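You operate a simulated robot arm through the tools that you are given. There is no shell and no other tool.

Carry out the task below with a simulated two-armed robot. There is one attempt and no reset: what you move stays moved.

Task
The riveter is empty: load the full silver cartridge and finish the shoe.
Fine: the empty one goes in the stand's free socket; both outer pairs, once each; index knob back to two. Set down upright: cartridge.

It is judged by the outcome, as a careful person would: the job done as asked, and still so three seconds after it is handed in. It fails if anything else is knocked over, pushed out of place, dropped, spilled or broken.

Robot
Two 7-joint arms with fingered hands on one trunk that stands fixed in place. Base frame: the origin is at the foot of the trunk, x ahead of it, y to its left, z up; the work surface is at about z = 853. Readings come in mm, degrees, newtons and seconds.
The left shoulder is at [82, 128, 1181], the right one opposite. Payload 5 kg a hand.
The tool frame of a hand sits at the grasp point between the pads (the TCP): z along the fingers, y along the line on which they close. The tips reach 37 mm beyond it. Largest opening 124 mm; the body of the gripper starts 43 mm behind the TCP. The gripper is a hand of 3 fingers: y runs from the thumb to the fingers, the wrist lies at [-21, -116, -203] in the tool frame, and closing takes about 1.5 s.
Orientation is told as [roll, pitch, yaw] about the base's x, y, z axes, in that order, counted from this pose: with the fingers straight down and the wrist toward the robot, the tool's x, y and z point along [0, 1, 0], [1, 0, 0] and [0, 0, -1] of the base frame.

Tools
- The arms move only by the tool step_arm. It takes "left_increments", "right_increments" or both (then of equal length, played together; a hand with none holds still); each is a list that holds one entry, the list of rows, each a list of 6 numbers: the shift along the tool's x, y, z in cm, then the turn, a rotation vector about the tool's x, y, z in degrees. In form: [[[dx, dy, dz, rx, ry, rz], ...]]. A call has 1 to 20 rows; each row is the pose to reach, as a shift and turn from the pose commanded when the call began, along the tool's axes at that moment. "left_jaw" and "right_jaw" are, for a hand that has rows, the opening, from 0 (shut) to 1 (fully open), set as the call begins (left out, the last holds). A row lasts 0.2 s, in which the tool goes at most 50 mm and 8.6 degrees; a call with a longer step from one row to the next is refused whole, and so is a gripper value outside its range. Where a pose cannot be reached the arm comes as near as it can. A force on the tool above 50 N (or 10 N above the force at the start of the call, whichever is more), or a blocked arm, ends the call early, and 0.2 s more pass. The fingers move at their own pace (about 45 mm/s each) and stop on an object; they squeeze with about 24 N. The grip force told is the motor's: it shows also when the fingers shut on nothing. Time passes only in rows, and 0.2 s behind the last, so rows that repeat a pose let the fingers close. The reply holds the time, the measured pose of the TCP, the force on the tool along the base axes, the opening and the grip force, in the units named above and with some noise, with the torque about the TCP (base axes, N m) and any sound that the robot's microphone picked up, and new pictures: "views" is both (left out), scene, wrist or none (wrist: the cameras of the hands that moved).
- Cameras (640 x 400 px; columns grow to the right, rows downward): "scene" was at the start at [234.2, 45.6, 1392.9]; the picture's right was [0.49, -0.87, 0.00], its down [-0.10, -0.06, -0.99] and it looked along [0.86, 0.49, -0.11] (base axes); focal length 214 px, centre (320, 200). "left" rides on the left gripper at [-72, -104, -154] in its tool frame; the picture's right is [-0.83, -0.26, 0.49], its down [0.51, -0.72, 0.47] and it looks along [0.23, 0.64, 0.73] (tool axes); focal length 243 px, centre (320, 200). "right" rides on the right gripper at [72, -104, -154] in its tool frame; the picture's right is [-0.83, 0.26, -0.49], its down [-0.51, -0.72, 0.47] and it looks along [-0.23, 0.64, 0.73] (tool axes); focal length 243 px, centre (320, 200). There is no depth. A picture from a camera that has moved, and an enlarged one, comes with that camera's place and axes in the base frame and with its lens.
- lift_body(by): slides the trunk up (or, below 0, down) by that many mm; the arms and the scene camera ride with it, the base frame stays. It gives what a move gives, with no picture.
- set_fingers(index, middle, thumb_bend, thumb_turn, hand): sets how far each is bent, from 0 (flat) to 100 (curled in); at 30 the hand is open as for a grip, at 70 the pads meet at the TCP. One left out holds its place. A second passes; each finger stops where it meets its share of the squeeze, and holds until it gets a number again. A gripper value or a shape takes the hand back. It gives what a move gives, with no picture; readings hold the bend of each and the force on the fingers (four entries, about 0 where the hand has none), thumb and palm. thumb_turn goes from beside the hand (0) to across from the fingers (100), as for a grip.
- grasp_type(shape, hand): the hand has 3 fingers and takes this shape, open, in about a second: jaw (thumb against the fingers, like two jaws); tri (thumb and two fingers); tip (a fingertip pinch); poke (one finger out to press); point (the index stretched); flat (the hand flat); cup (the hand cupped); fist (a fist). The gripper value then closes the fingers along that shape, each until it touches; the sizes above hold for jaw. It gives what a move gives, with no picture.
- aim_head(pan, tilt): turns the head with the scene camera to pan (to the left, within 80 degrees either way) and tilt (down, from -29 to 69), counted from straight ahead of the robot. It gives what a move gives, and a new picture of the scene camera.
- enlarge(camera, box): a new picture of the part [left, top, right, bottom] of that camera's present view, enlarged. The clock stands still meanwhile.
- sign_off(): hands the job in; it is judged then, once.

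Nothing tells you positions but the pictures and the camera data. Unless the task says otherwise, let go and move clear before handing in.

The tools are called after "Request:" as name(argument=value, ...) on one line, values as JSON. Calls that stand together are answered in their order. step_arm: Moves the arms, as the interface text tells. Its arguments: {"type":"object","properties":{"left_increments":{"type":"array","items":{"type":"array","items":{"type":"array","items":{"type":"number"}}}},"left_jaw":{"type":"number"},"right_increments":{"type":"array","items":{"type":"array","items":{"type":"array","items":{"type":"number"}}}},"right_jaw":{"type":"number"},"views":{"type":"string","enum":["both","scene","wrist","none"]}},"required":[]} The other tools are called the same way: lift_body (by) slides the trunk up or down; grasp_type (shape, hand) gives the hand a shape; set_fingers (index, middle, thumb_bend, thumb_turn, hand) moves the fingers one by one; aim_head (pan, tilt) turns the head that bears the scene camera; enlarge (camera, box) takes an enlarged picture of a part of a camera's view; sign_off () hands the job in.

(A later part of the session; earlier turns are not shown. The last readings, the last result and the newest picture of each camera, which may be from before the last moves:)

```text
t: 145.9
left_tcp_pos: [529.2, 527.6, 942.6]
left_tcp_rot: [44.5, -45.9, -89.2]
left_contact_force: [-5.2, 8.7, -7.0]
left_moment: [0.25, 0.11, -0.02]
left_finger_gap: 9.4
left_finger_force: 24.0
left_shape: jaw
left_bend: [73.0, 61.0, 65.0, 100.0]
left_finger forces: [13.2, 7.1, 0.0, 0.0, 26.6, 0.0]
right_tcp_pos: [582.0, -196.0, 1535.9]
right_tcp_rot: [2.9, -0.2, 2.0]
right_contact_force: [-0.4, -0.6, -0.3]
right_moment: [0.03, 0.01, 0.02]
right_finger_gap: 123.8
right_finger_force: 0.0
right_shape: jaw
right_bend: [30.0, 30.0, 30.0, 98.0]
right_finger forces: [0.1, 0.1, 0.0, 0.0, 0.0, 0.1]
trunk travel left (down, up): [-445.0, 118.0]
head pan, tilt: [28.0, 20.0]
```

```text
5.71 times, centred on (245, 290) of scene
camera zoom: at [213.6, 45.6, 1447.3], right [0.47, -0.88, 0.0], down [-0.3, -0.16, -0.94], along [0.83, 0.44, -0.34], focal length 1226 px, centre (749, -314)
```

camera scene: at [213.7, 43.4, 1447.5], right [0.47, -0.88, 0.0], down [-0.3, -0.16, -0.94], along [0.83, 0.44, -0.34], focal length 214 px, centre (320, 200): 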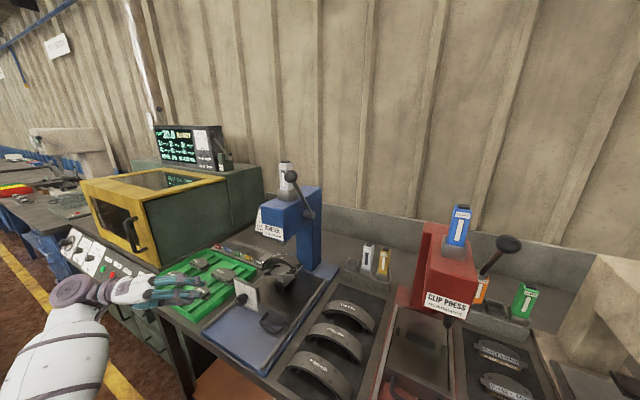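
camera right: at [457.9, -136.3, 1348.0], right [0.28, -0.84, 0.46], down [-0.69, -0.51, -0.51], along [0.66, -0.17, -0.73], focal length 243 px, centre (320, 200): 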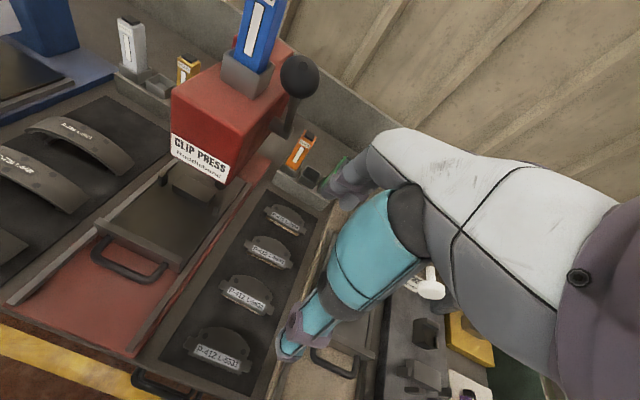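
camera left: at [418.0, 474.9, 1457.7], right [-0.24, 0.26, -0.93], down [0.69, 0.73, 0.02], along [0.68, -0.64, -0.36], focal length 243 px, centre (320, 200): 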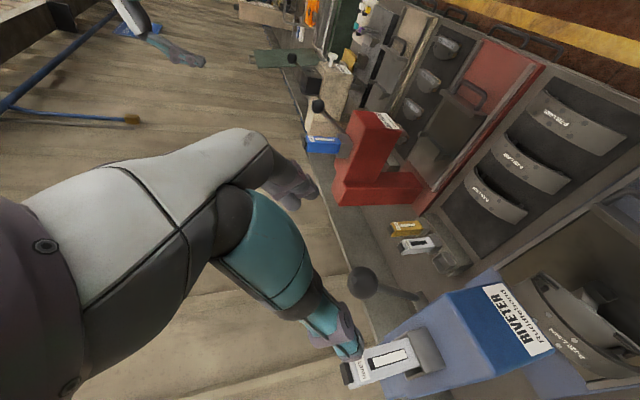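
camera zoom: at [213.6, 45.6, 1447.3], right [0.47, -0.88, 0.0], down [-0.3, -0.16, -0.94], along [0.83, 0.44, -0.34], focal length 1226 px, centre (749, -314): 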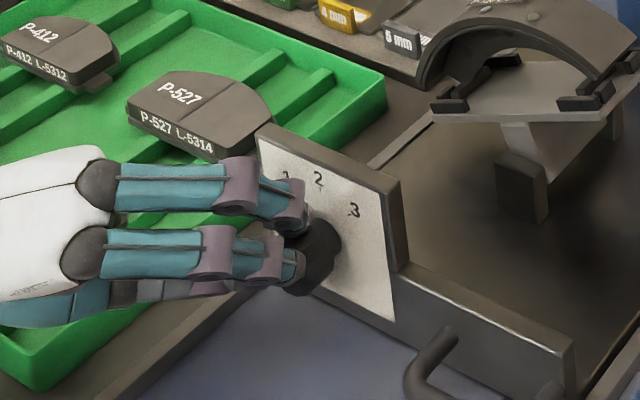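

The knob is gripped. I'll turn it back through 2 first (45°) and check the hand's clearance.

Request:
step_arm(left_increments=[[[0.03, 0.31, -0.04, 5.27, 0.08, 5.34], [0.035, 0.63, -0.04, 10.54, 0.16, 10.67], [0.01, 0.94, -0.02, 15.8, 0.25, 16.0], [-0.05, 1.25, 0.03, 21.1, 0.33, 21.3], [-0.13, 1.54, 0.11, 26.4, 0.41, 26.7], [-0.24, 1.82, 0.21, 31.6, 0.49, 32.0], [-0.24, 1.82, 0.21, 31.6, 0.49, 32.0]]], left_jaw=0.0, views="scene")

Request:
enlarge(camera="scene", box=[180, 230, 320, 330])

Request:
enlarge(camera="left", box=[270, 170, 420, 320])

```text
t: 147.5
left_tcp_pos: [527.2, 511.6, 955.9]
left_tcp_rot: [45.3, -0.9, -89.6]
left_contact_force: [-1.2, 1.4, 3.9]
left_moment: [-0.04, -0.1, -0.1]
left_finger_gap: 8.7
left_finger_force: 23.6
left_shape: jaw
left_bend: [73.0, 60.0, 66.0, 100.0]
left_finger forces: [17.5, 11.0, 0.0, 0.0, 21.2, 0.1]
right_tcp_pos: [581.0, -198.3, 1535.4]
right_tcp_rot: [2.9, -0.1, 2.0]
right_contact_force: [-0.1, 0.1, -0.5]
right_moment: [-0.01, 0.02, 0.02]
right_finger_gap: 123.9
right_finger_force: 0.1
right_shape: jaw
right_bend: [30.0, 30.0, 30.0, 98.0]
right_finger forces: [0.0, 0.1, 0.0, 0.0, 0.0, 0.2]
trunk travel left (down, up): [-445.0, 118.0]
head pan, tilt: [28.0, 20.0]
camera scene: at [213.3, 44.0, 1447.5], right [0.47, -0.88, 0.0], down [-0.3, -0.16, -0.94], along [0.83, 0.44, -0.34], focal length 214 px, centre (320, 200)
```

scene: 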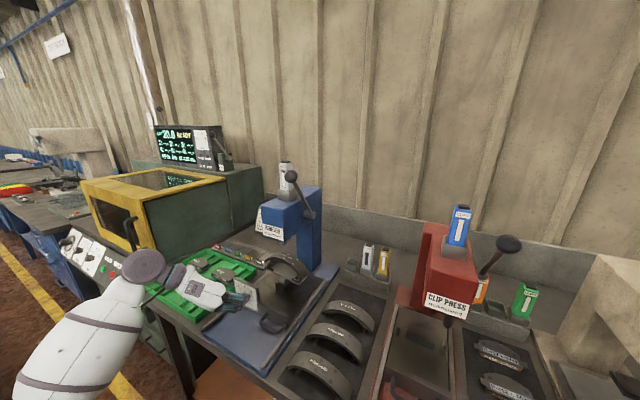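

```text
4.00 times, centred on (250, 280) of scene
camera zoom: at [213.3, 44.0, 1447.5], right [0.47, -0.88, 0.0], down [-0.3, -0.16, -0.94], along [0.83, 0.44, -0.34], focal length 858 px, centre (600, -120)
```

zoom: 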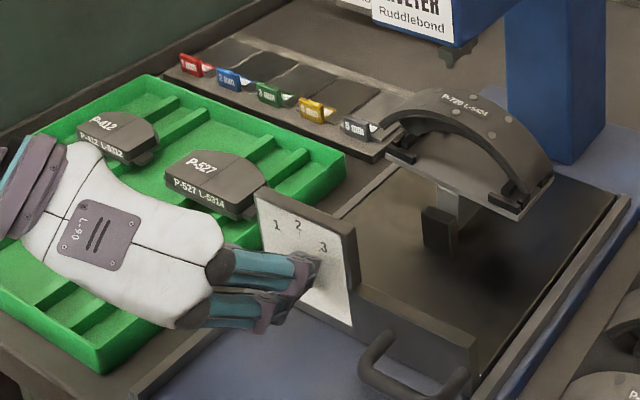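

```text
2.67 times, centred on (345, 245) of left
camera zoom: at [365.3, 615.9, 1010.2], right [-0.24, 0.25, -0.94], down [0.69, 0.73, 0.02], along [0.69, -0.64, -0.34], focal length 647 px, centre (253, 80)
```

zoom: 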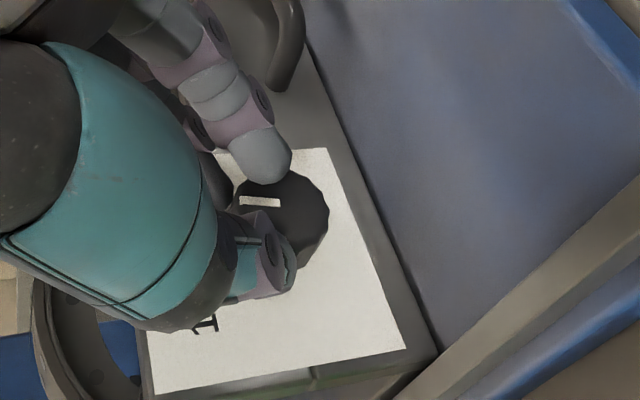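

The shoe is level again at 2. Continuing another 45° to 3.

Request:
step_arm(left_increments=[[[0.03, 0.34, -0.03, 5.28, 0, 5.33], [0.02, 0.69, -0.02, 10.55, 0, 10.66], [-0.01, 1.03, 0.01, 15.83, 0, 16.0], [-0.085, 1.36, 0.084, 21.1, 0, 21.3], [-0.18, 1.67, 0.18, 26.4, 0, 26.65], [-0.305, 1.97, 0.3, 32.4, 0, 32.7], [-0.305, 1.97, 0.3, 32.4, 0, 32.7]]], left_jaw=0.0, views="scene")

Request:
enlarge(camera="scene", box=[180, 230, 320, 330])

Request:
enlarge(camera="left", box=[270, 170, 420, 320])

```text
t: 149.1
left_tcp_pos: [526.4, 488.0, 955.7]
left_tcp_rot: [45.5, 45.2, -89.6]
left_contact_force: [-6.3, -25.5, 17.9]
left_moment: [-0.86, -0.22, -0.76]
left_finger_gap: 9.7
left_finger_force: 24.7
left_shape: jaw
left_bend: [73.0, 60.0, 69.0, 100.0]
left_finger forces: [25.9, 16.8, 0.0, 0.0, 19.6, 0.0]
right_tcp_pos: [579.4, -203.3, 1535.8]
right_tcp_rot: [3.2, -0.3, 2.0]
right_contact_force: [0.2, -0.6, 0.7]
right_moment: [0.01, 0.01, 0.0]
right_finger_gap: 123.9
right_finger_force: 0.0
right_shape: jaw
right_bend: [30.0, 30.0, 30.0, 98.0]
right_finger forces: [0.0, 0.0, 0.1, 0.1, 0.0, 0.0]
trunk travel left (down, up): [-445.0, 118.0]
head pan, tilt: [28.0, 20.0]
camera scene: at [211.1, 39.5, 1448.0], right [0.47, -0.88, 0.0], down [-0.3, -0.16, -0.94], along [0.83, 0.44, -0.34], focal length 214 px, centre (320, 200)
```

scene: 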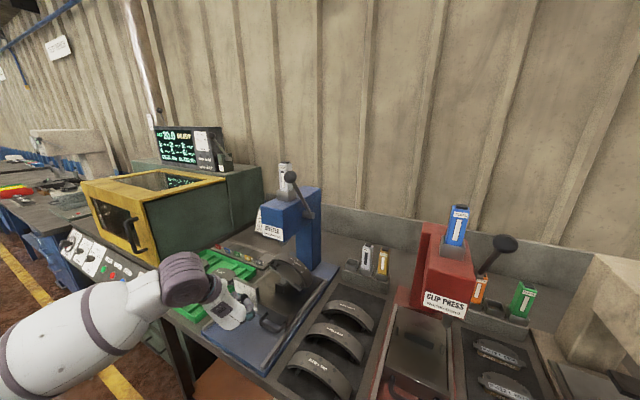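

```text
4.00 times, centred on (250, 280) of scene
camera zoom: at [211.1, 39.5, 1448.0], right [0.47, -0.88, 0.0], down [-0.3, -0.16, -0.94], along [0.83, 0.44, -0.34], focal length 858 px, centre (600, -120)
```

zoom: 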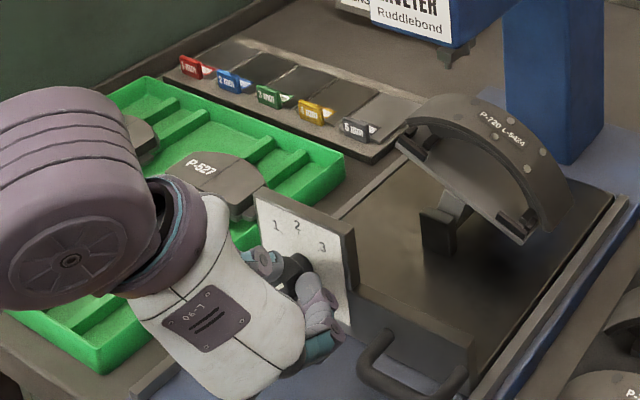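

```text
2.67 times, centred on (345, 245) of left
camera zoom: at [364.5, 521.4, 1067.0], right [-0.24, 0.85, -0.47], down [0.69, 0.49, 0.53], along [0.69, -0.2, -0.7], focal length 647 px, centre (253, 80)
```

zoom: 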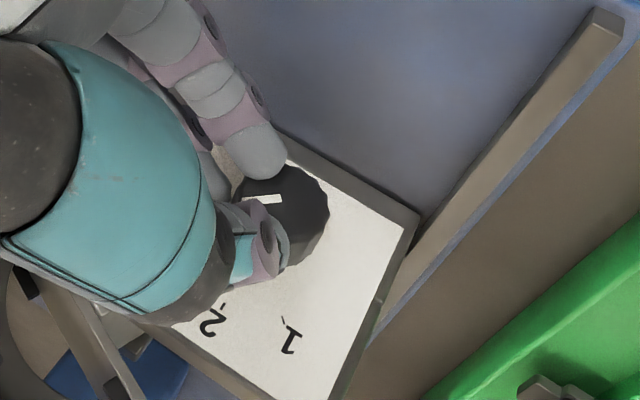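

The shoe is tilted the other way, so the knob is at about 3. I'll open the fingers slightly, then back the hand out along its axis.

Request:
set_fingers(hand="left", index=54, middle=44, thumb_bend=52)

Request:
enlarge(camera="left", box=[270, 170, 420, 320])

```text
t: 150.1
left_tcp_pos: [527.8, 493.0, 950.9]
left_tcp_rot: [45.1, 45.2, -89.6]
left_contact_force: [-12.6, 5.4, 2.0]
left_moment: [0.25, 0.41, 0.15]
left_finger_gap: 50.3
left_finger_force: 5.3
left_shape: fingers
left_bend: [59.0, 44.0, 52.0, 100.0]
left_finger forces: [11.4, 0.0, 0.1, 0.0, 0.1, 0.1]
right_tcp_pos: [580.0, -196.1, 1535.6]
right_tcp_rot: [3.0, -0.3, 2.0]
right_contact_force: [0.8, -0.3, -0.4]
right_moment: [0.04, 0.0, 0.01]
right_finger_gap: 124.2
right_finger_force: 0.0
right_shape: jaw
right_bend: [30.0, 30.0, 30.0, 98.0]
right_finger forces: [0.0, 0.0, 0.1, 0.0, 0.0, 0.0]
trunk travel left (down, up): [-445.0, 118.0]
head pan, tilt: [28.0, 20.0]
```

```text
2.67 times, centred on (345, 245) of left
camera zoom: at [365.3, 525.8, 1064.7], right [-0.24, 0.85, -0.48], down [0.69, 0.49, 0.53], along [0.68, -0.2, -0.7], focal length 647 px, centre (253, 80)
```

zoom: 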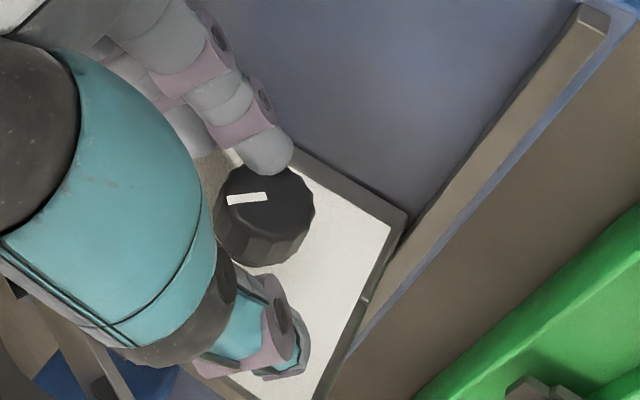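

The index finger lightly touches the plate while opening; retreating along the axis will free it.

Request:
step_arm(left_increments=[[[0, 0, -0.8, 0, 0, 0], [0, 0, -1.8, 0, 0, 0], [0, 0, -3.5, 0, 0, 0], [0, 0, -6.0, 0, 0, 0], [0, 0, -9.0, 0, 0, 0], [0, 0, -12.0, 0, 0, 0]]], views="both")

Request:
enlarge(camera="scene", box=[215, 240, 325, 320])

Request:
enlarge(camera="left", box=[290, 190, 440, 320])

```text
t: 151.5
left_tcp_pos: [476.5, 456.8, 1004.1]
left_tcp_rot: [45.1, 45.1, -89.9]
left_contact_force: [-0.2, -0.1, -0.5]
left_moment: [-0.02, -0.02, -0.03]
left_finger_gap: 57.9
left_finger_force: 0.1
left_shape: fingers
left_bend: [54.0, 44.0, 52.0, 100.0]
left_finger forces: [0.1, 0.0, 0.0, 0.0, 0.0, 0.0]
left hand out of reach, approached as far as the arm can: row 5, 6
right_tcp_pos: [583.5, -197.9, 1535.6]
right_tcp_rot: [3.0, -0.1, 2.0]
right_contact_force: [-0.3, 1.2, -0.5]
right_moment: [-0.02, 0.02, 0.02]
right_finger_gap: 124.2
right_finger_force: 0.1
right_shape: jaw
right_bend: [30.0, 30.0, 30.0, 98.0]
right_finger forces: [0.0, 0.1, 0.0, 0.0, 0.0, 0.0]
trunk travel left (down, up): [-445.0, 118.0]
head pan, tilt: [28.0, 20.0]
camera scene: at [214.5, 44.2, 1447.2], right [0.47, -0.88, 0.0], down [-0.3, -0.16, -0.94], along [0.83, 0.44, -0.34], focal length 214 px, centre (320, 200)
camera left: at [315.9, 489.8, 1117.2], right [-0.24, 0.85, -0.48], down [0.69, 0.49, 0.53], along [0.68, -0.2, -0.7], focal length 243 px, centre (320, 200)
```

scene: 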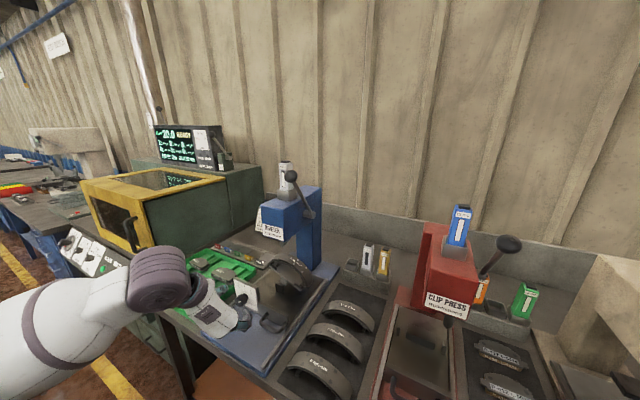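
left: 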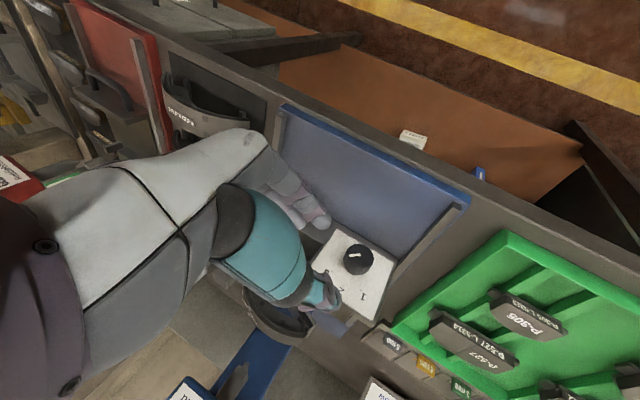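

```text
5.00 times, centred on (270, 280) of scene
camera zoom: at [214.5, 44.2, 1447.2], right [0.47, -0.88, 0.0], down [-0.3, -0.16, -0.94], along [0.83, 0.44, -0.34], focal length 1072 px, centre (570, -200)
```

zoom: 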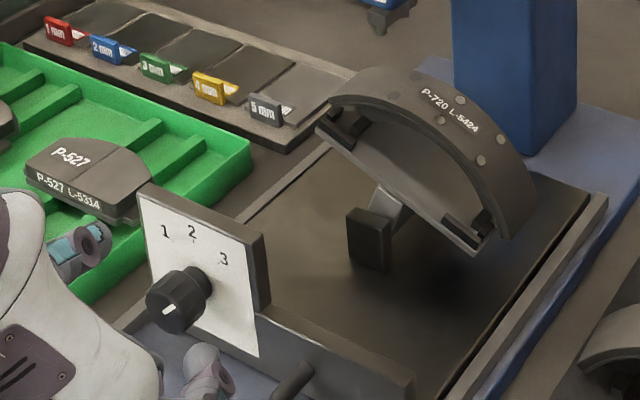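

```text
3.08 times, centred on (365, 255) of left
camera zoom: at [315.9, 489.8, 1117.2], right [-0.24, 0.85, -0.48], down [0.69, 0.49, 0.53], along [0.68, -0.2, -0.7], focal length 746 px, centre (182, 31)
```

zoom: 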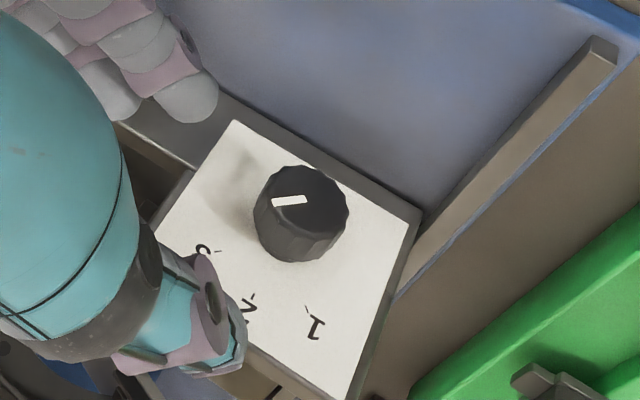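

Let me verify the pointer at 3 and see which rivet pair is under the nozzle.

Request:
enlarge(camera="scene", box=[230, 275, 275, 310])

Request:
enlarge(camera="scene", box=[270, 235, 330, 295])

```text
11.43 times, centred on (252, 292) of scene
camera zoom: at [214.5, 44.2, 1447.2], right [0.47, -0.88, 0.0], down [-0.3, -0.16, -0.94], along [0.83, 0.44, -0.34], focal length 2451 px, centre (1091, -857)
```

zoom: 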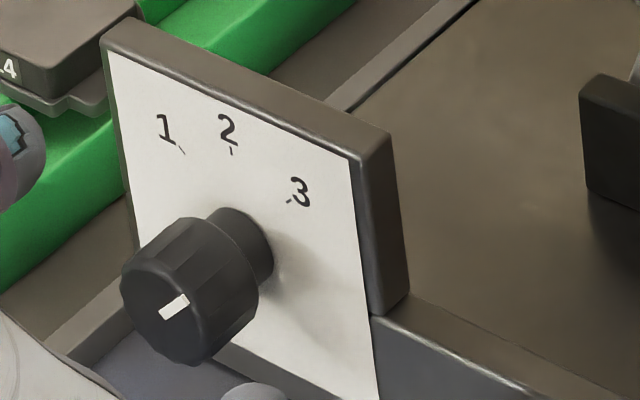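

```text
6.67 times, centred on (300, 265) of scene
camera zoom: at [214.5, 44.2, 1447.2], right [0.47, -0.88, 0.0], down [-0.3, -0.16, -0.94], along [0.83, 0.44, -0.34], focal length 1430 px, centre (453, -233)
```

zoom: 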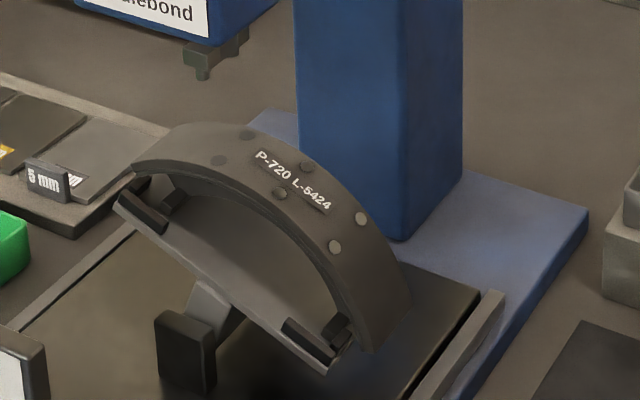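

The pointer is at 3 and the other open (dark) pair is under the nozzle. I'll bring the hand back up level and go to the lever ball again.

Request:
step_arm(left_increments=[[[1.4, -3.2, -2.3, 0, 0, 0], [2.8, -6.4, -4.6, -4.0, 0, -4.0], [4.2, -9.6, -6.8, -8.0, 0, -8.0], [5.6, -12.7, -9.1, -12.0, 0, -12.1], [7.0, -15.9, -11.4, -16.0, 0, -16.1], [8.4, -19.1, -13.7, -20.0, 0, -20.1], [9.8, -22.3, -15.9, -24.0, 0, -24.2], [11.2, -25.5, -18.2, -28.0, 0, -28.2], [11.2, -25.5, -18.2, -31.7, 0, -31.9], [11.2, -25.5, -18.2, -31.7, 0, -31.9]]], left_jaw=1.0, views="scene")

```text
t: 153.7
left_tcp_pos: [423.7, 487.4, 1328.0]
left_tcp_rot: [45.3, -0.1, -89.7]
left_contact_force: [-0.1, -0.4, -0.2]
left_moment: [0.03, -0.01, -0.03]
left_finger_gap: 123.7
left_finger_force: 0.1
left_shape: jaw
left_bend: [30.0, 30.0, 30.0, 98.0]
left_finger forces: [0.0, 0.1, 0.0, 0.0, 0.1, 0.0]
left hand out of reach, approached as far as the arm can: row 1
right_tcp_pos: [581.9, -197.0, 1535.2]
right_tcp_rot: [2.9, -0.2, 2.1]
right_contact_force: [0.1, 0.9, -0.8]
right_moment: [0.01, 0.0, 0.0]
right_finger_gap: 123.9
right_finger_force: 0.2
right_shape: jaw
right_bend: [30.0, 30.0, 30.0, 98.0]
right_finger forces: [0.1, 0.1, 0.0, 0.0, 0.1, 0.0]
trunk travel left (down, up): [-445.0, 118.0]
head pan, tilt: [28.0, 20.0]
camera scene: at [213.7, 43.7, 1447.4], right [0.47, -0.88, 0.0], down [-0.3, -0.16, -0.94], along [0.83, 0.44, -0.34], focal length 214 px, centre (320, 200)
```

scene: 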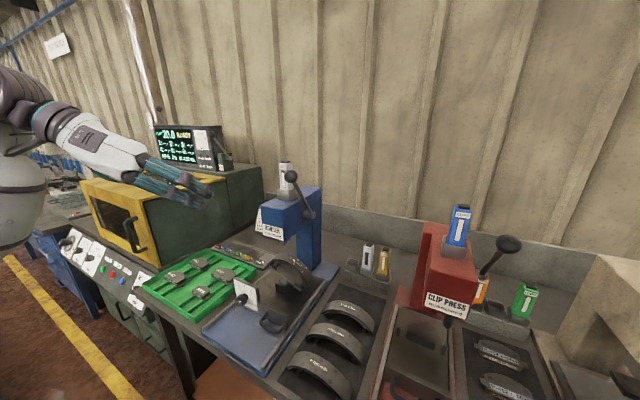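

Request:
step_arm(left_increments=[[[3.26, 2.3, 1.0, 0, 0, 0], [6.5, 4.6, 2.0, 0, 0, 0], [9.8, 6.9, 3.1, 0, 0, 0], [13.0, 9.2, 4.1, 0, 0, 0], [16.28, 11.54, 5.11, 0, 0, 0], [16.28, 11.54, 5.11, 0, 0, 0]]], left_jaw=1.0, views="wrist")

Request:
enlarge(camera="left", box=[310, 220, 430, 340])

```text
t: 155.1
left_tcp_pos: [574.8, 373.9, 1409.2]
left_tcp_rot: [45.2, 0.1, -89.7]
left_contact_force: [0.7, 0.8, -0.5]
left_moment: [-0.06, 0.01, 0.01]
left_finger_gap: 123.8
left_finger_force: 0.0
left_shape: jaw
left_bend: [30.0, 30.0, 30.0, 98.0]
left_finger forces: [0.0, 0.1, 0.0, 0.0, 0.0, 0.1]
right_tcp_pos: [582.4, -194.8, 1535.0]
right_tcp_rot: [2.9, -0.1, 2.0]
right_contact_force: [0.5, 0.5, 0.2]
right_moment: [0.02, -0.01, -0.05]
right_finger_gap: 123.8
right_finger_force: 0.1
right_shape: jaw
right_bend: [30.0, 30.0, 30.0, 98.0]
right_finger forces: [0.0, 0.0, 0.0, 0.1, 0.0, 0.1]
trunk travel left (down, up): [-445.0, 118.0]
head pan, tilt: [28.0, 20.0]
camera left: at [412.9, 478.2, 1465.3], right [-0.24, 0.26, -0.94], down [0.69, 0.73, 0.03], along [0.69, -0.64, -0.35], focal length 243 px, centre (320, 200)
```

left: 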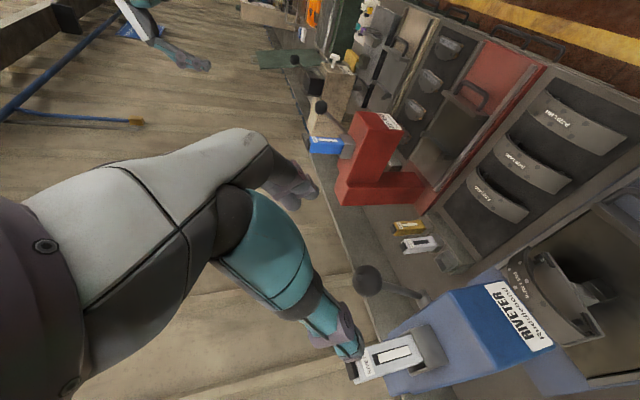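

```text
3.33 times, centred on (370, 280) of left
camera zoom: at [412.9, 478.2, 1465.3], right [-0.24, 0.26, -0.94], down [0.69, 0.73, 0.03], along [0.69, -0.64, -0.35], focal length 809 px, centre (153, -67)
```

zoom: 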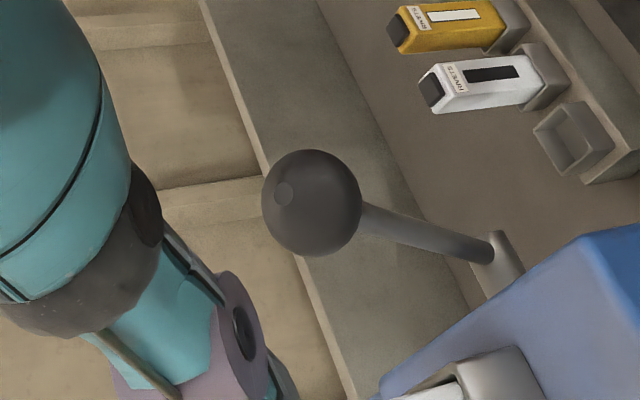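

The tool axis again points at the ball, about 142 mm ahead. Advancing 124 mm and closing.

Request:
step_arm(left_increments=[[[0, 0, 4.0, 0, 0, 0], [0, 0, 8.0, 0, 0, 0], [0, 0, 10.5, 0, 0, 0], [0, 0, 12.4, 0, 0, 0], [0, 0, 12.4, 0, 0, 0]]], left_jaw=1.0, views="none")

Request:
step_arm(left_increments=[[[0, 0, 0, 0, 0, 0], [0, 0, 0, 0, 0, 0], [0, 0, 0, 0, 0, 0], [0, 0, 0, 0, 0, 0], [0, 0, 0, 0, 0, 0], [0, 0, 0, 0, 0, 0], [0, 0, 0, 0, 0, 0], [0, 0, 0, 0, 0, 0], [0, 0, 0, 0, 0, 0]]], left_jaw=0.0, views="none")

Request:
enlarge(camera="left", box=[250, 170, 400, 320])

```text
t: 156.3
left_tcp_pos: [661.2, 375.6, 1322.9]
left_tcp_rot: [45.3, 0.0, -89.7]
left_contact_force: [-0.8, 0.1, -0.3]
left_moment: [0.02, 0.02, -0.02]
left_finger_gap: 123.7
left_finger_force: 0.1
left_shape: jaw
left_bend: [30.0, 30.0, 30.0, 98.0]
left_finger forces: [0.0, 0.0, 0.0, 0.0, 0.0, 0.0]
right_tcp_pos: [582.0, -196.8, 1534.7]
right_tcp_rot: [3.0, -0.3, 2.0]
right_contact_force: [1.3, 0.1, -0.3]
right_moment: [0.01, -0.01, 0.05]
right_finger_gap: 124.1
right_finger_force: 0.0
right_shape: jaw
right_bend: [30.0, 30.0, 30.0, 98.0]
right_finger forces: [0.0, 0.1, 0.0, 0.0, 0.0, 0.1]
trunk travel left (down, up): [-445.0, 118.0]
head pan, tilt: [28.0, 20.0]
```

```text
t: 158.3
left_tcp_pos: [662.0, 376.1, 1322.1]
left_tcp_rot: [45.1, 0.1, -89.7]
left_contact_force: [3.8, 3.1, -2.2]
left_moment: [-0.02, 0.0, 0.03]
left_finger_gap: 22.4
left_finger_force: 24.0
left_shape: jaw
left_bend: [73.0, 67.0, 75.0, 100.0]
left_finger forces: [12.2, 5.2, 0.1, 0.0, 20.1, 0.1]
right_tcp_pos: [583.5, -196.6, 1535.2]
right_tcp_rot: [2.9, -0.1, 2.0]
right_contact_force: [-0.4, 0.1, -0.9]
right_moment: [0.02, -0.01, -0.01]
right_finger_gap: 123.7
right_finger_force: 0.1
right_shape: jaw
right_bend: [30.0, 30.0, 30.0, 98.0]
right_finger forces: [0.0, 0.0, 0.0, 0.0, 0.1, 0.0]
trunk travel left (down, up): [-445.0, 118.0]
head pan, tilt: [28.0, 20.0]
```

```text
2.67 times, centred on (325, 245) of left
camera zoom: at [500.4, 479.6, 1379.2], right [-0.24, 0.26, -0.94], down [0.69, 0.73, 0.03], along [0.69, -0.64, -0.35], focal length 647 px, centre (307, 80)
```

zoom: 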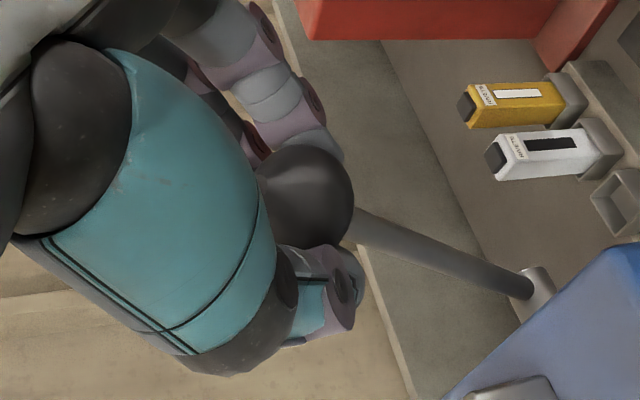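

The grip is a bit shallower than last time (22 mm vs 16 mm gap), so I'll reopen, go 6 mm deeper, and close again.

Request:
step_arm(left_increments=[[[0, 0, 0, 0, 0, 0], [0, 0, 0, 0, 0, 0], [0, 0, 0, 0, 0, 0], [0, 0, 0, 0, 0, 0], [0, 0, 0, 0, 0, 0], [0, 0, 0, 0, 0, 0], [0, 0, 0, 0, 0, 0], [0, 0.3, 0.6, 0, 0, 0], [0, 0.3, 0.6, 0, 0, 0]]], left_jaw=1.0, views="none")

Request:
step_arm(left_increments=[[[0, 0, 0, 0, 0, 0], [0, 0, 0, 0, 0, 0], [0, 0, 0, 0, 0, 0], [0, 0, 0, 0, 0, 0], [0, 0, 0, 0, 0, 0], [0, 0, 0, 0, 0, 0], [0, 0, 0, 0, 0, 0], [0, 0, 0, 0, 0, 0], [0, 0, 0, 0, 0, 0]]], left_jaw=0.0, views="none")

Request:
enlarge(camera="left", box=[250, 170, 400, 320])

```text
t: 160.3
left_tcp_pos: [665.3, 370.7, 1318.6]
left_tcp_rot: [45.2, 0.1, -89.6]
left_contact_force: [0.4, 0.5, -0.7]
left_moment: [-0.02, 0.0, 0.0]
left_finger_gap: 123.8
left_finger_force: 0.0
left_shape: jaw
left_bend: [30.0, 30.0, 30.0, 98.0]
left_finger forces: [0.1, 0.0, 0.0, 0.0, 0.0, 0.1]
right_tcp_pos: [581.8, -197.2, 1535.3]
right_tcp_rot: [3.0, -0.3, 2.0]
right_contact_force: [-0.5, 0.3, 0.1]
right_moment: [-0.02, -0.02, 0.02]
right_finger_gap: 124.0
right_finger_force: 0.1
right_shape: jaw
right_bend: [30.0, 30.0, 30.0, 98.0]
right_finger forces: [0.1, 0.0, 0.0, 0.1, 0.1, 0.1]
trunk travel left (down, up): [-445.0, 118.0]
head pan, tilt: [28.0, 20.0]
```

```text
t: 162.3
left_tcp_pos: [667.0, 372.6, 1317.3]
left_tcp_rot: [45.1, 0.1, -89.7]
left_contact_force: [5.4, 2.2, -3.0]
left_moment: [0.01, 0.0, 0.04]
left_finger_gap: 15.3
left_finger_force: 24.3
left_shape: jaw
left_bend: [72.0, 70.0, 76.0, 100.0]
left_finger forces: [13.2, 4.5, 0.0, 0.1, 19.4, 0.1]
right_tcp_pos: [583.4, -196.3, 1533.7]
right_tcp_rot: [2.8, -0.1, 1.9]
right_contact_force: [0.7, -0.5, -1.1]
right_moment: [0.01, 0.0, -0.02]
right_finger_gap: 124.0
right_finger_force: 0.0
right_shape: jaw
right_bend: [30.0, 30.0, 30.0, 98.0]
right_finger forces: [0.0, 0.0, 0.0, 0.0, 0.1, 0.0]
trunk travel left (down, up): [-445.0, 118.0]
head pan, tilt: [28.0, 20.0]
```

```text
2.67 times, centred on (325, 245) of left
camera zoom: at [505.5, 476.2, 1374.4], right [-0.24, 0.26, -0.94], down [0.69, 0.73, 0.03], along [0.69, -0.64, -0.35], focal length 647 px, centre (307, 80)
```

zoom: 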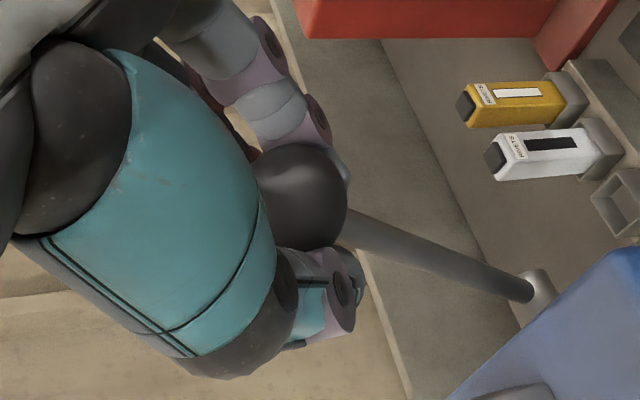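

Same secure cage as before. Now the second pull, using the refined arc, to the end of the stroke.

Request:
step_arm(left_increments=[[[-1.38, 0, -0.16, 0, 2.3, 0], [-3.42, 0, -0.23, 0, 5.6, 0], [-6.13, 0, 0.01, 0, 10, 0], [-8.79, 0, 0.62, 0, 14.4, 0], [-11.33, 0, 1.58, 0, 18.9, 0], [-13.72, 0, 2.88, 0, 23.3, 0], [-15.9, 0, 4.49, 0, 27.7, 0], [-17.85, 0, 6.38, 0, 32.1, 0], [-18.95, 0, 7.71, 0, 34.9, 0], [-19.33, 0, 8.23, 0, 36, 0]]], left_jaw=0.0, views="both")

Request:
enlarge(camera="scene", box=[200, 120, 340, 300])

```text
t: 164.5
left_tcp_pos: [588.6, 372.2, 1127.3]
left_tcp_rot: [81.8, 0.0, -89.6]
left_contact_force: [6.0, 13.3, 33.5]
left_moment: [0.2, -1.17, 0.24]
left_finger_gap: 15.4
left_finger_force: 23.5
left_shape: jaw
left_bend: [72.0, 70.0, 76.0, 100.0]
left_finger forces: [12.6, 32.1, 0.0, 0.0, 20.7, 0.0]
right_tcp_pos: [579.0, -198.9, 1537.7]
right_tcp_rot: [3.0, -0.3, 2.0]
right_contact_force: [-0.1, -0.1, 0.2]
right_moment: [0.01, -0.01, 0.01]
right_finger_gap: 124.0
right_finger_force: 0.1
right_shape: jaw
right_bend: [30.0, 30.0, 30.0, 98.0]
right_finger forces: [0.0, 0.0, 0.0, 0.0, 0.1, 0.1]
trunk travel left (down, up): [-445.0, 118.0]
head pan, tilt: [28.0, 20.0]
camera scene: at [211.5, 43.4, 1448.2], right [0.47, -0.88, 0.0], down [-0.3, -0.16, -0.94], along [0.83, 0.44, -0.34], focal length 214 px, centre (320, 200)
camera left: at [425.2, 475.1, 1077.8], right [0.37, 0.27, -0.89], down [0.53, 0.72, 0.44], along [0.76, -0.64, 0.12], focal length 243 px, centre (320, 200)
```

scene: 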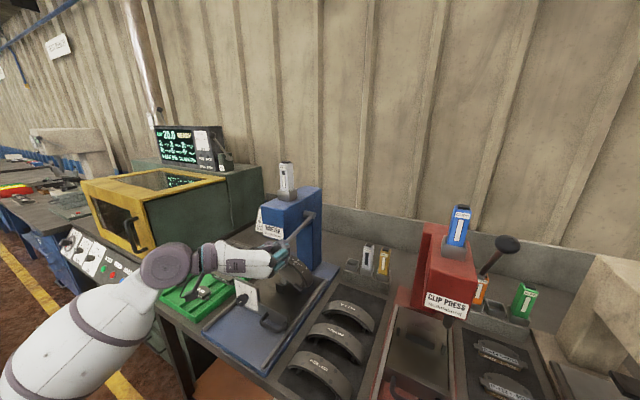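
left: 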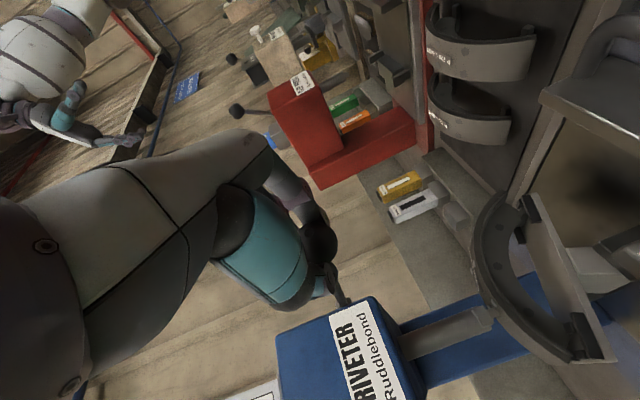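

```text
2.22 times, centred on (270, 210) of scene
camera zoom: at [211.5, 43.4, 1448.2], right [0.47, -0.88, 0.0], down [-0.3, -0.16, -0.94], along [0.83, 0.44, -0.34], focal length 477 px, centre (431, 178)
```

zoom: 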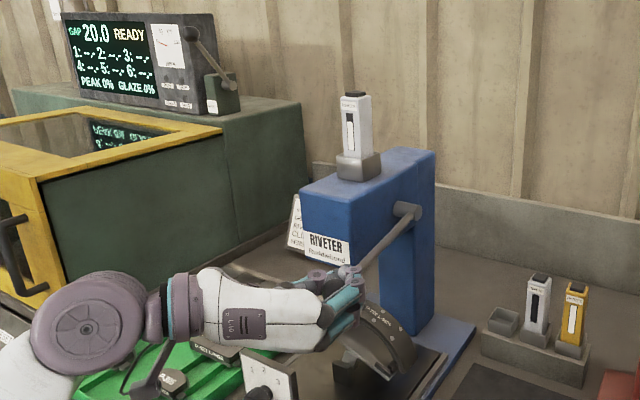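

The lever reached the same end point and the window shows more rivets used. Guiding it back up to rest.

Request:
step_arm(left_increments=[[[2.28, 0, -0.61, 0, -3.9, 0], [4.98, 0, -0.98, 0, -8.3, 0], [7.69, 0, -0.98, 0, -12.7, 0], [10.39, 0, -0.6, 0, -17.1, 0], [13.0, 0, 0.13, 0, -21.6, 0], [15.5, 0, 1.22, 0, -26, 0], [17.82, 0, 2.63, 0, -30.4, 0], [19.43, 0, 3.9, 0, -33.7, 0], [19.9, 0, 4.61, 0, -35.5, 0], [19.9, 0, 4.61, 0, -35.5, 0]]], left_jaw=0.0, views="both")

Request:
enlarge(camera="scene", box=[270, 235, 330, 295])

Request:
enlarge(camera="left", box=[250, 170, 400, 320])

```text
t: 166.7
left_tcp_pos: [668.4, 373.2, 1307.2]
left_tcp_rot: [45.3, 0.1, -89.8]
left_contact_force: [-4.9, -1.2, -34.4]
left_moment: [-0.26, 0.45, -0.08]
left_finger_gap: 12.0
left_finger_force: 24.4
left_shape: jaw
left_bend: [72.0, 70.0, 79.0, 98.0]
left_finger forces: [12.7, 3.1, 0.1, 0.1, 19.6, 0.1]
right_tcp_pos: [584.8, -193.7, 1532.8]
right_tcp_rot: [2.9, 0.0, 2.0]
right_contact_force: [0.7, 0.0, -0.4]
right_moment: [-0.03, -0.01, 0.03]
right_finger_gap: 123.9
right_finger_force: 0.0
right_shape: jaw
right_bend: [30.0, 30.0, 30.0, 98.0]
right_finger forces: [0.0, 0.0, 0.1, 0.0, 0.1, 0.0]
trunk travel left (down, up): [-445.0, 118.0]
head pan, tilt: [28.0, 20.0]
camera scene: at [216.5, 46.6, 1446.5], right [0.47, -0.88, 0.0], down [-0.3, -0.16, -0.94], along [0.83, 0.44, -0.34], focal length 214 px, centre (320, 200)
camera left: at [507.8, 478.2, 1363.0], right [-0.24, 0.26, -0.94], down [0.69, 0.72, 0.03], along [0.68, -0.64, -0.35], focal length 243 px, centre (320, 200)
```

scene: 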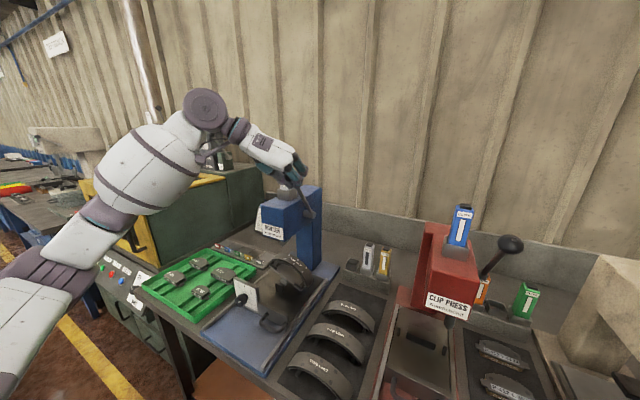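
left: 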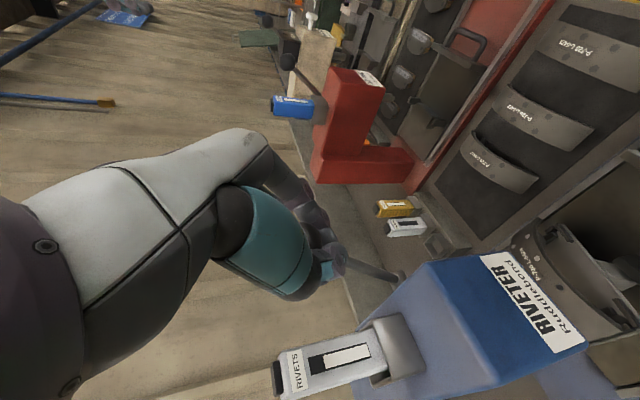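

```text
6.67 times, centred on (300, 265) of scene
camera zoom: at [216.5, 46.6, 1446.5], right [0.47, -0.88, 0.0], down [-0.3, -0.16, -0.94], along [0.83, 0.44, -0.34], focal length 1430 px, centre (453, -233)
```

zoom: 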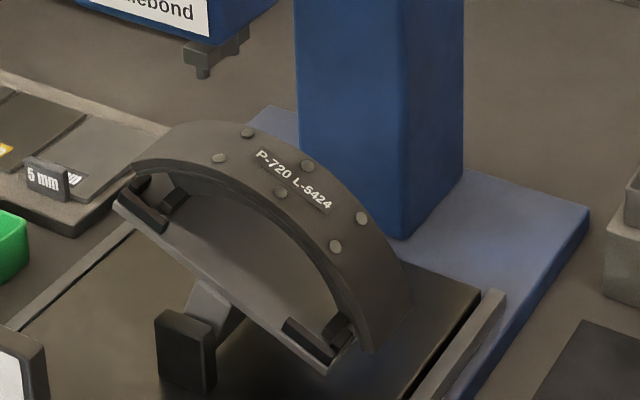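

```text
2.67 times, centred on (325, 245) of left
camera zoom: at [507.8, 478.2, 1363.0], right [-0.24, 0.26, -0.94], down [0.69, 0.72, 0.03], along [0.68, -0.64, -0.35], focal length 647 px, centre (307, 80)
```

zoom: 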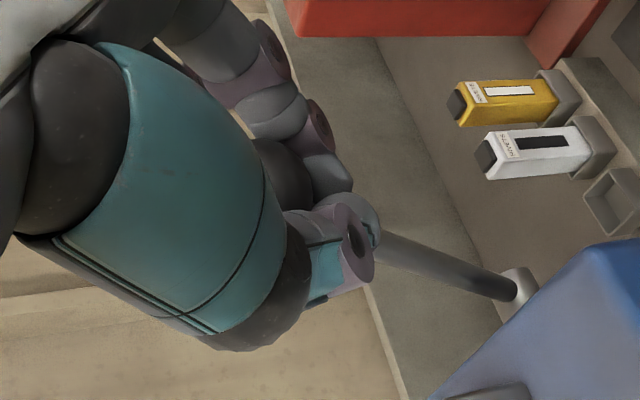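

All three pairs now show rivet heads. I'll release the ball and back off as before.

Request:
step_arm(left_increments=[[[0, 0, 0, 0, 0, 0], [0, 0, 0, 0, 0, 0], [0, 0, 0, 0, 0, 0], [0, 0, 0, 0, 0, 0], [0, 0, 0, 0, 0, 0], [0, 0, 0, 0, 0, 0], [0, 0, 0, 0, 0, 0], [0, 0, 0, 0, 0, 0], [0, 0, -2.0, 0, 0, 0], [0, 0, -5.0, 0, 0, 0], [0, 0, -8.0, 0, 0, 0], [0, 0, -12.0, 0, 0, 0]]], left_jaw=1.0, views="scene")

Request:
enlarge(camera="scene", box=[260, 150, 340, 230])

Request:
step_arm(left_increments=[[[-3.2, -2.4, -1.3, 0, 0, 0], [-6.4, -4.7, -2.6, 0, 0, 0], [-9.5, -7.1, -3.9, 0, 0, 0], [-12.7, -9.4, -5.2, 0, 0, 0], [-15.8, -11.8, -6.5, 0, 0, 0], [-15.8, -11.8, -6.5, 0, 0, 0]]], left_jaw=1.0, views="none")

```text
t: 169.3
left_tcp_pos: [578.2, 371.1, 1396.7]
left_tcp_rot: [45.8, 0.1, -89.7]
left_contact_force: [-0.5, 0.2, -0.8]
left_moment: [-0.02, 0.02, 0.02]
left_finger_gap: 123.7
left_finger_force: 0.1
left_shape: jaw
left_bend: [30.0, 30.0, 30.0, 98.0]
left_finger forces: [0.0, 0.0, 0.0, 0.0, 0.1, 0.0]
right_tcp_pos: [581.9, -196.4, 1534.5]
right_tcp_rot: [2.9, -0.2, 2.1]
right_contact_force: [-0.6, 0.0, 0.5]
right_moment: [-0.01, 0.01, 0.02]
right_finger_gap: 123.9
right_finger_force: 0.1
right_shape: jaw
right_bend: [30.0, 30.0, 30.0, 98.0]
right_finger forces: [0.1, 0.0, 0.0, 0.1, 0.0, 0.1]
trunk travel left (down, up): [-445.0, 118.0]
head pan, tilt: [28.0, 20.0]
camera scene: at [212.4, 43.2, 1447.7], right [0.47, -0.88, 0.0], down [-0.3, -0.16, -0.94], along [0.83, 0.44, -0.34], focal length 214 px, centre (320, 200)
```

scene: 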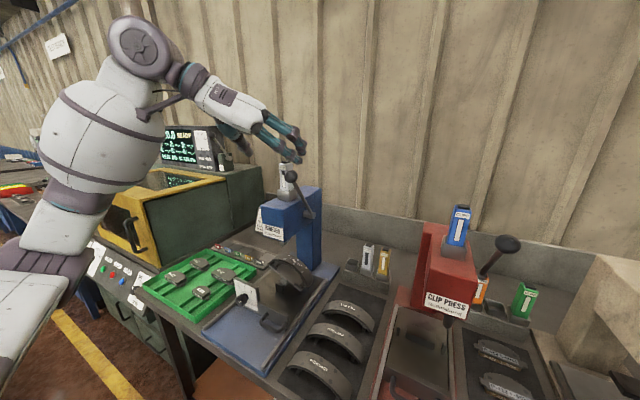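

```text
5.00 times, centred on (300, 190) of scene
camera zoom: at [212.4, 43.2, 1447.7], right [0.47, -0.88, 0.0], down [-0.3, -0.16, -0.94], along [0.83, 0.44, -0.34], focal length 1072 px, centre (420, 250)
```

zoom: 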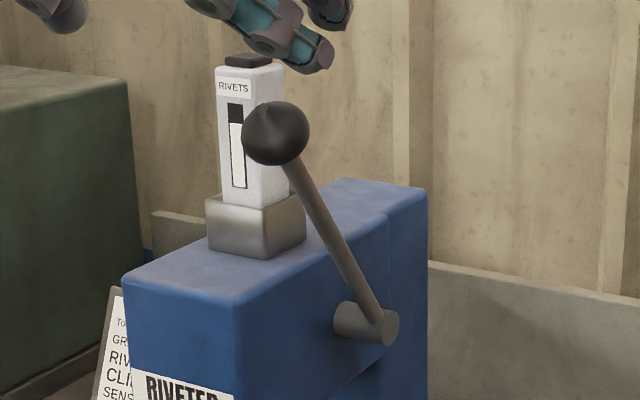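

```text
t: 170.7
left_tcp_pos: [421.4, 488.9, 1327.7]
left_tcp_rot: [45.5, 0.1, -89.7]
left_contact_force: [0.5, -0.9, -0.6]
left_moment: [0.01, 0.01, -0.02]
left_finger_gap: 123.8
left_finger_force: 0.1
left_shape: jaw
left_bend: [30.0, 30.0, 30.0, 98.0]
left_finger forces: [0.0, 0.0, 0.0, 0.0, 0.0, 0.1]
right_tcp_pos: [584.2, -197.9, 1533.5]
right_tcp_rot: [3.0, -0.2, 2.0]
right_contact_force: [-0.3, -0.6, -0.2]
right_moment: [0.06, 0.0, -0.01]
right_finger_gap: 123.9
right_finger_force: 0.0
right_shape: jaw
right_bend: [30.0, 30.0, 30.0, 98.0]
right_finger forces: [0.1, 0.0, 0.0, 0.0, 0.0, 0.1]
trunk travel left (down, up): [-445.0, 118.0]
head pan, tilt: [28.0, 20.0]
```

Lever at rest, cartridge showing two strokes used. Last: turn the knob from 3 back to 2. I'll use the level approach that worked first, grip, and roll −45°.

Request:
set_fingers(hand="left", index=42, middle=42, thumb_bend=42, thumb_turn=100)

Request:
step_arm(left_increments=[[[-2.6, -0.2, 3.2, 0, 0, 0], [-5.3, -0.4, 6.4, 0, 0, 0], [-7.9, -0.6, 9.6, 0, 0, 0], [-10.5, -0.9, 12.8, 0, 0, 0], [-13.1, -1.1, 16.0, 0, 0, 0], [-15.8, -1.3, 19.2, 0, 0, 0], [-18.4, -1.5, 22.35, 0, 0, 0], [-18.4, -1.5, 22.35, 0, 0, 0]]], views="both")

```text
t: 171.7
left_tcp_pos: [421.8, 490.1, 1327.6]
left_tcp_rot: [45.7, 0.1, -89.7]
left_contact_force: [0.2, 0.6, 0.2]
left_moment: [0.01, 0.02, 0.0]
left_finger_gap: 93.0
left_finger_force: 0.1
left_shape: fingers
left_bend: [42.0, 42.0, 42.0, 99.0]
left_finger forces: [0.1, 0.0, 0.1, 0.0, 0.0, 0.0]
right_tcp_pos: [583.0, -198.1, 1534.4]
right_tcp_rot: [2.9, -0.2, 2.0]
right_contact_force: [0.0, 0.1, 0.1]
right_moment: [-0.01, -0.01, 0.03]
right_finger_gap: 124.1
right_finger_force: 0.0
right_shape: jaw
right_bend: [30.0, 30.0, 30.0, 98.0]
right_finger forces: [0.0, 0.1, 0.0, 0.1, 0.0, 0.0]
trunk travel left (down, up): [-445.0, 118.0]
head pan, tilt: [28.0, 20.0]
```

```text
t: 173.5
left_tcp_pos: [453.4, 501.2, 1040.6]
left_tcp_rot: [45.8, 0.1, -89.7]
left_contact_force: [0.0, 0.1, 0.1]
left_moment: [0.03, -0.03, 0.0]
left_finger_gap: 92.7
left_finger_force: 0.1
left_shape: fingers
left_bend: [42.0, 42.0, 42.0, 99.0]
left_finger forces: [0.0, 0.1, 0.0, 0.0, 0.0, 0.1]
right_tcp_pos: [583.5, -197.8, 1534.6]
right_tcp_rot: [3.0, -0.2, 2.0]
right_contact_force: [1.0, -0.3, 0.3]
right_moment: [0.01, 0.0, 0.01]
right_finger_gap: 123.5
right_finger_force: 0.1
right_shape: jaw
right_bend: [30.0, 30.0, 30.0, 98.0]
right_finger forces: [0.0, 0.1, 0.0, 0.0, 0.0, 0.0]
trunk travel left (down, up): [-445.0, 118.0]
head pan, tilt: [28.0, 20.0]
camera scene: at [214.0, 43.6, 1447.4], right [0.47, -0.88, 0.0], down [-0.3, -0.16, -0.94], along [0.83, 0.44, -0.34], focal length 214 px, centre (320, 200)
camera left: at [291.6, 605.4, 1096.0], right [-0.23, 0.26, -0.94], down [0.69, 0.73, 0.04], along [0.69, -0.64, -0.35], focal length 243 px, centre (320, 200)
```

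scene: 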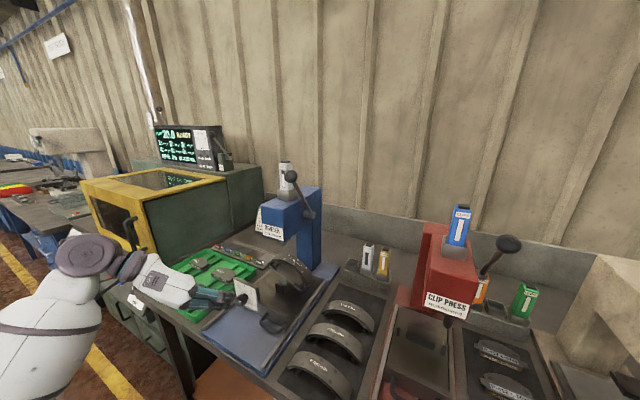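
left: 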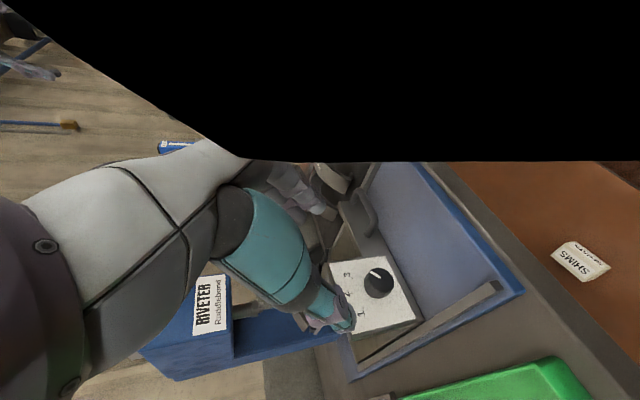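

Advancing to the knob along the same line as the first time.

Request:
step_arm(left_increments=[[[-0.2, -0.2, 3.0, 0, 0, 0], [-0.5, -0.4, 6.0, 0, 0, 0], [-0.7, -0.6, 9.0, 0, 0, 0], [-0.85, -0.65, 11.55, 0, 0, 0], [-0.85, -0.65, 11.55, 0, 0, 0]]], views="none")

Request:
enlarge(camera="left", box=[270, 170, 420, 320])

Request:
enlarge(camera="scene", box=[205, 255, 285, 325])

```text
t: 174.7
left_tcp_pos: [527.6, 508.0, 954.9]
left_tcp_rot: [45.7, 0.1, -89.8]
left_contact_force: [0.2, 0.2, -0.4]
left_moment: [0.03, -0.01, -0.01]
left_finger_gap: 92.6
left_finger_force: 0.1
left_shape: fingers
left_bend: [42.0, 42.0, 42.0, 99.0]
left_finger forces: [0.0, 0.0, 0.1, 0.1, 0.0, 0.0]
right_tcp_pos: [581.4, -197.9, 1534.9]
right_tcp_rot: [3.0, -0.1, 2.0]
right_contact_force: [0.0, 0.2, 0.3]
right_moment: [-0.01, -0.01, -0.03]
right_finger_gap: 124.0
right_finger_force: 0.0
right_shape: jaw
right_bend: [30.0, 30.0, 30.0, 98.0]
right_finger forces: [0.0, 0.1, 0.0, 0.0, 0.1, 0.0]
trunk travel left (down, up): [-445.0, 118.0]
head pan, tilt: [28.0, 20.0]
```

```text
2.67 times, centred on (345, 245) of left
camera zoom: at [366.9, 612.3, 1008.9], right [-0.23, 0.26, -0.94], down [0.69, 0.73, 0.04], along [0.69, -0.64, -0.35], focal length 647 px, centre (253, 80)
```

zoom: 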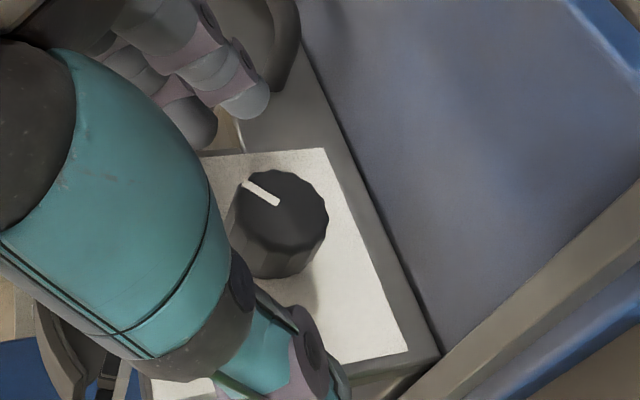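

```text
5.71 times, centred on (245, 290) of scene
camera zoom: at [213.4, 43.6, 1447.5], right [0.47, -0.88, 0.0], down [-0.3, -0.16, -0.94], along [0.83, 0.44, -0.34], focal length 1226 px, centre (749, -314)
```

zoom: 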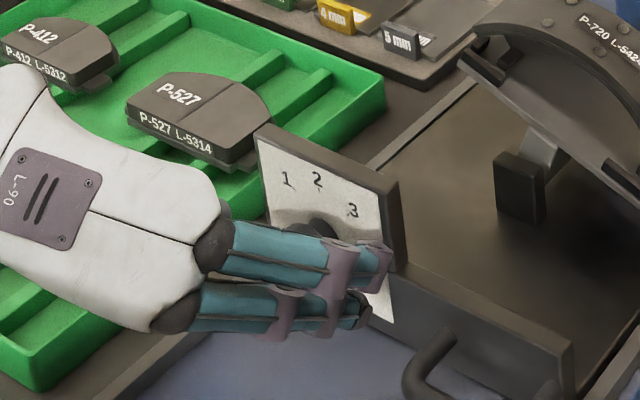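

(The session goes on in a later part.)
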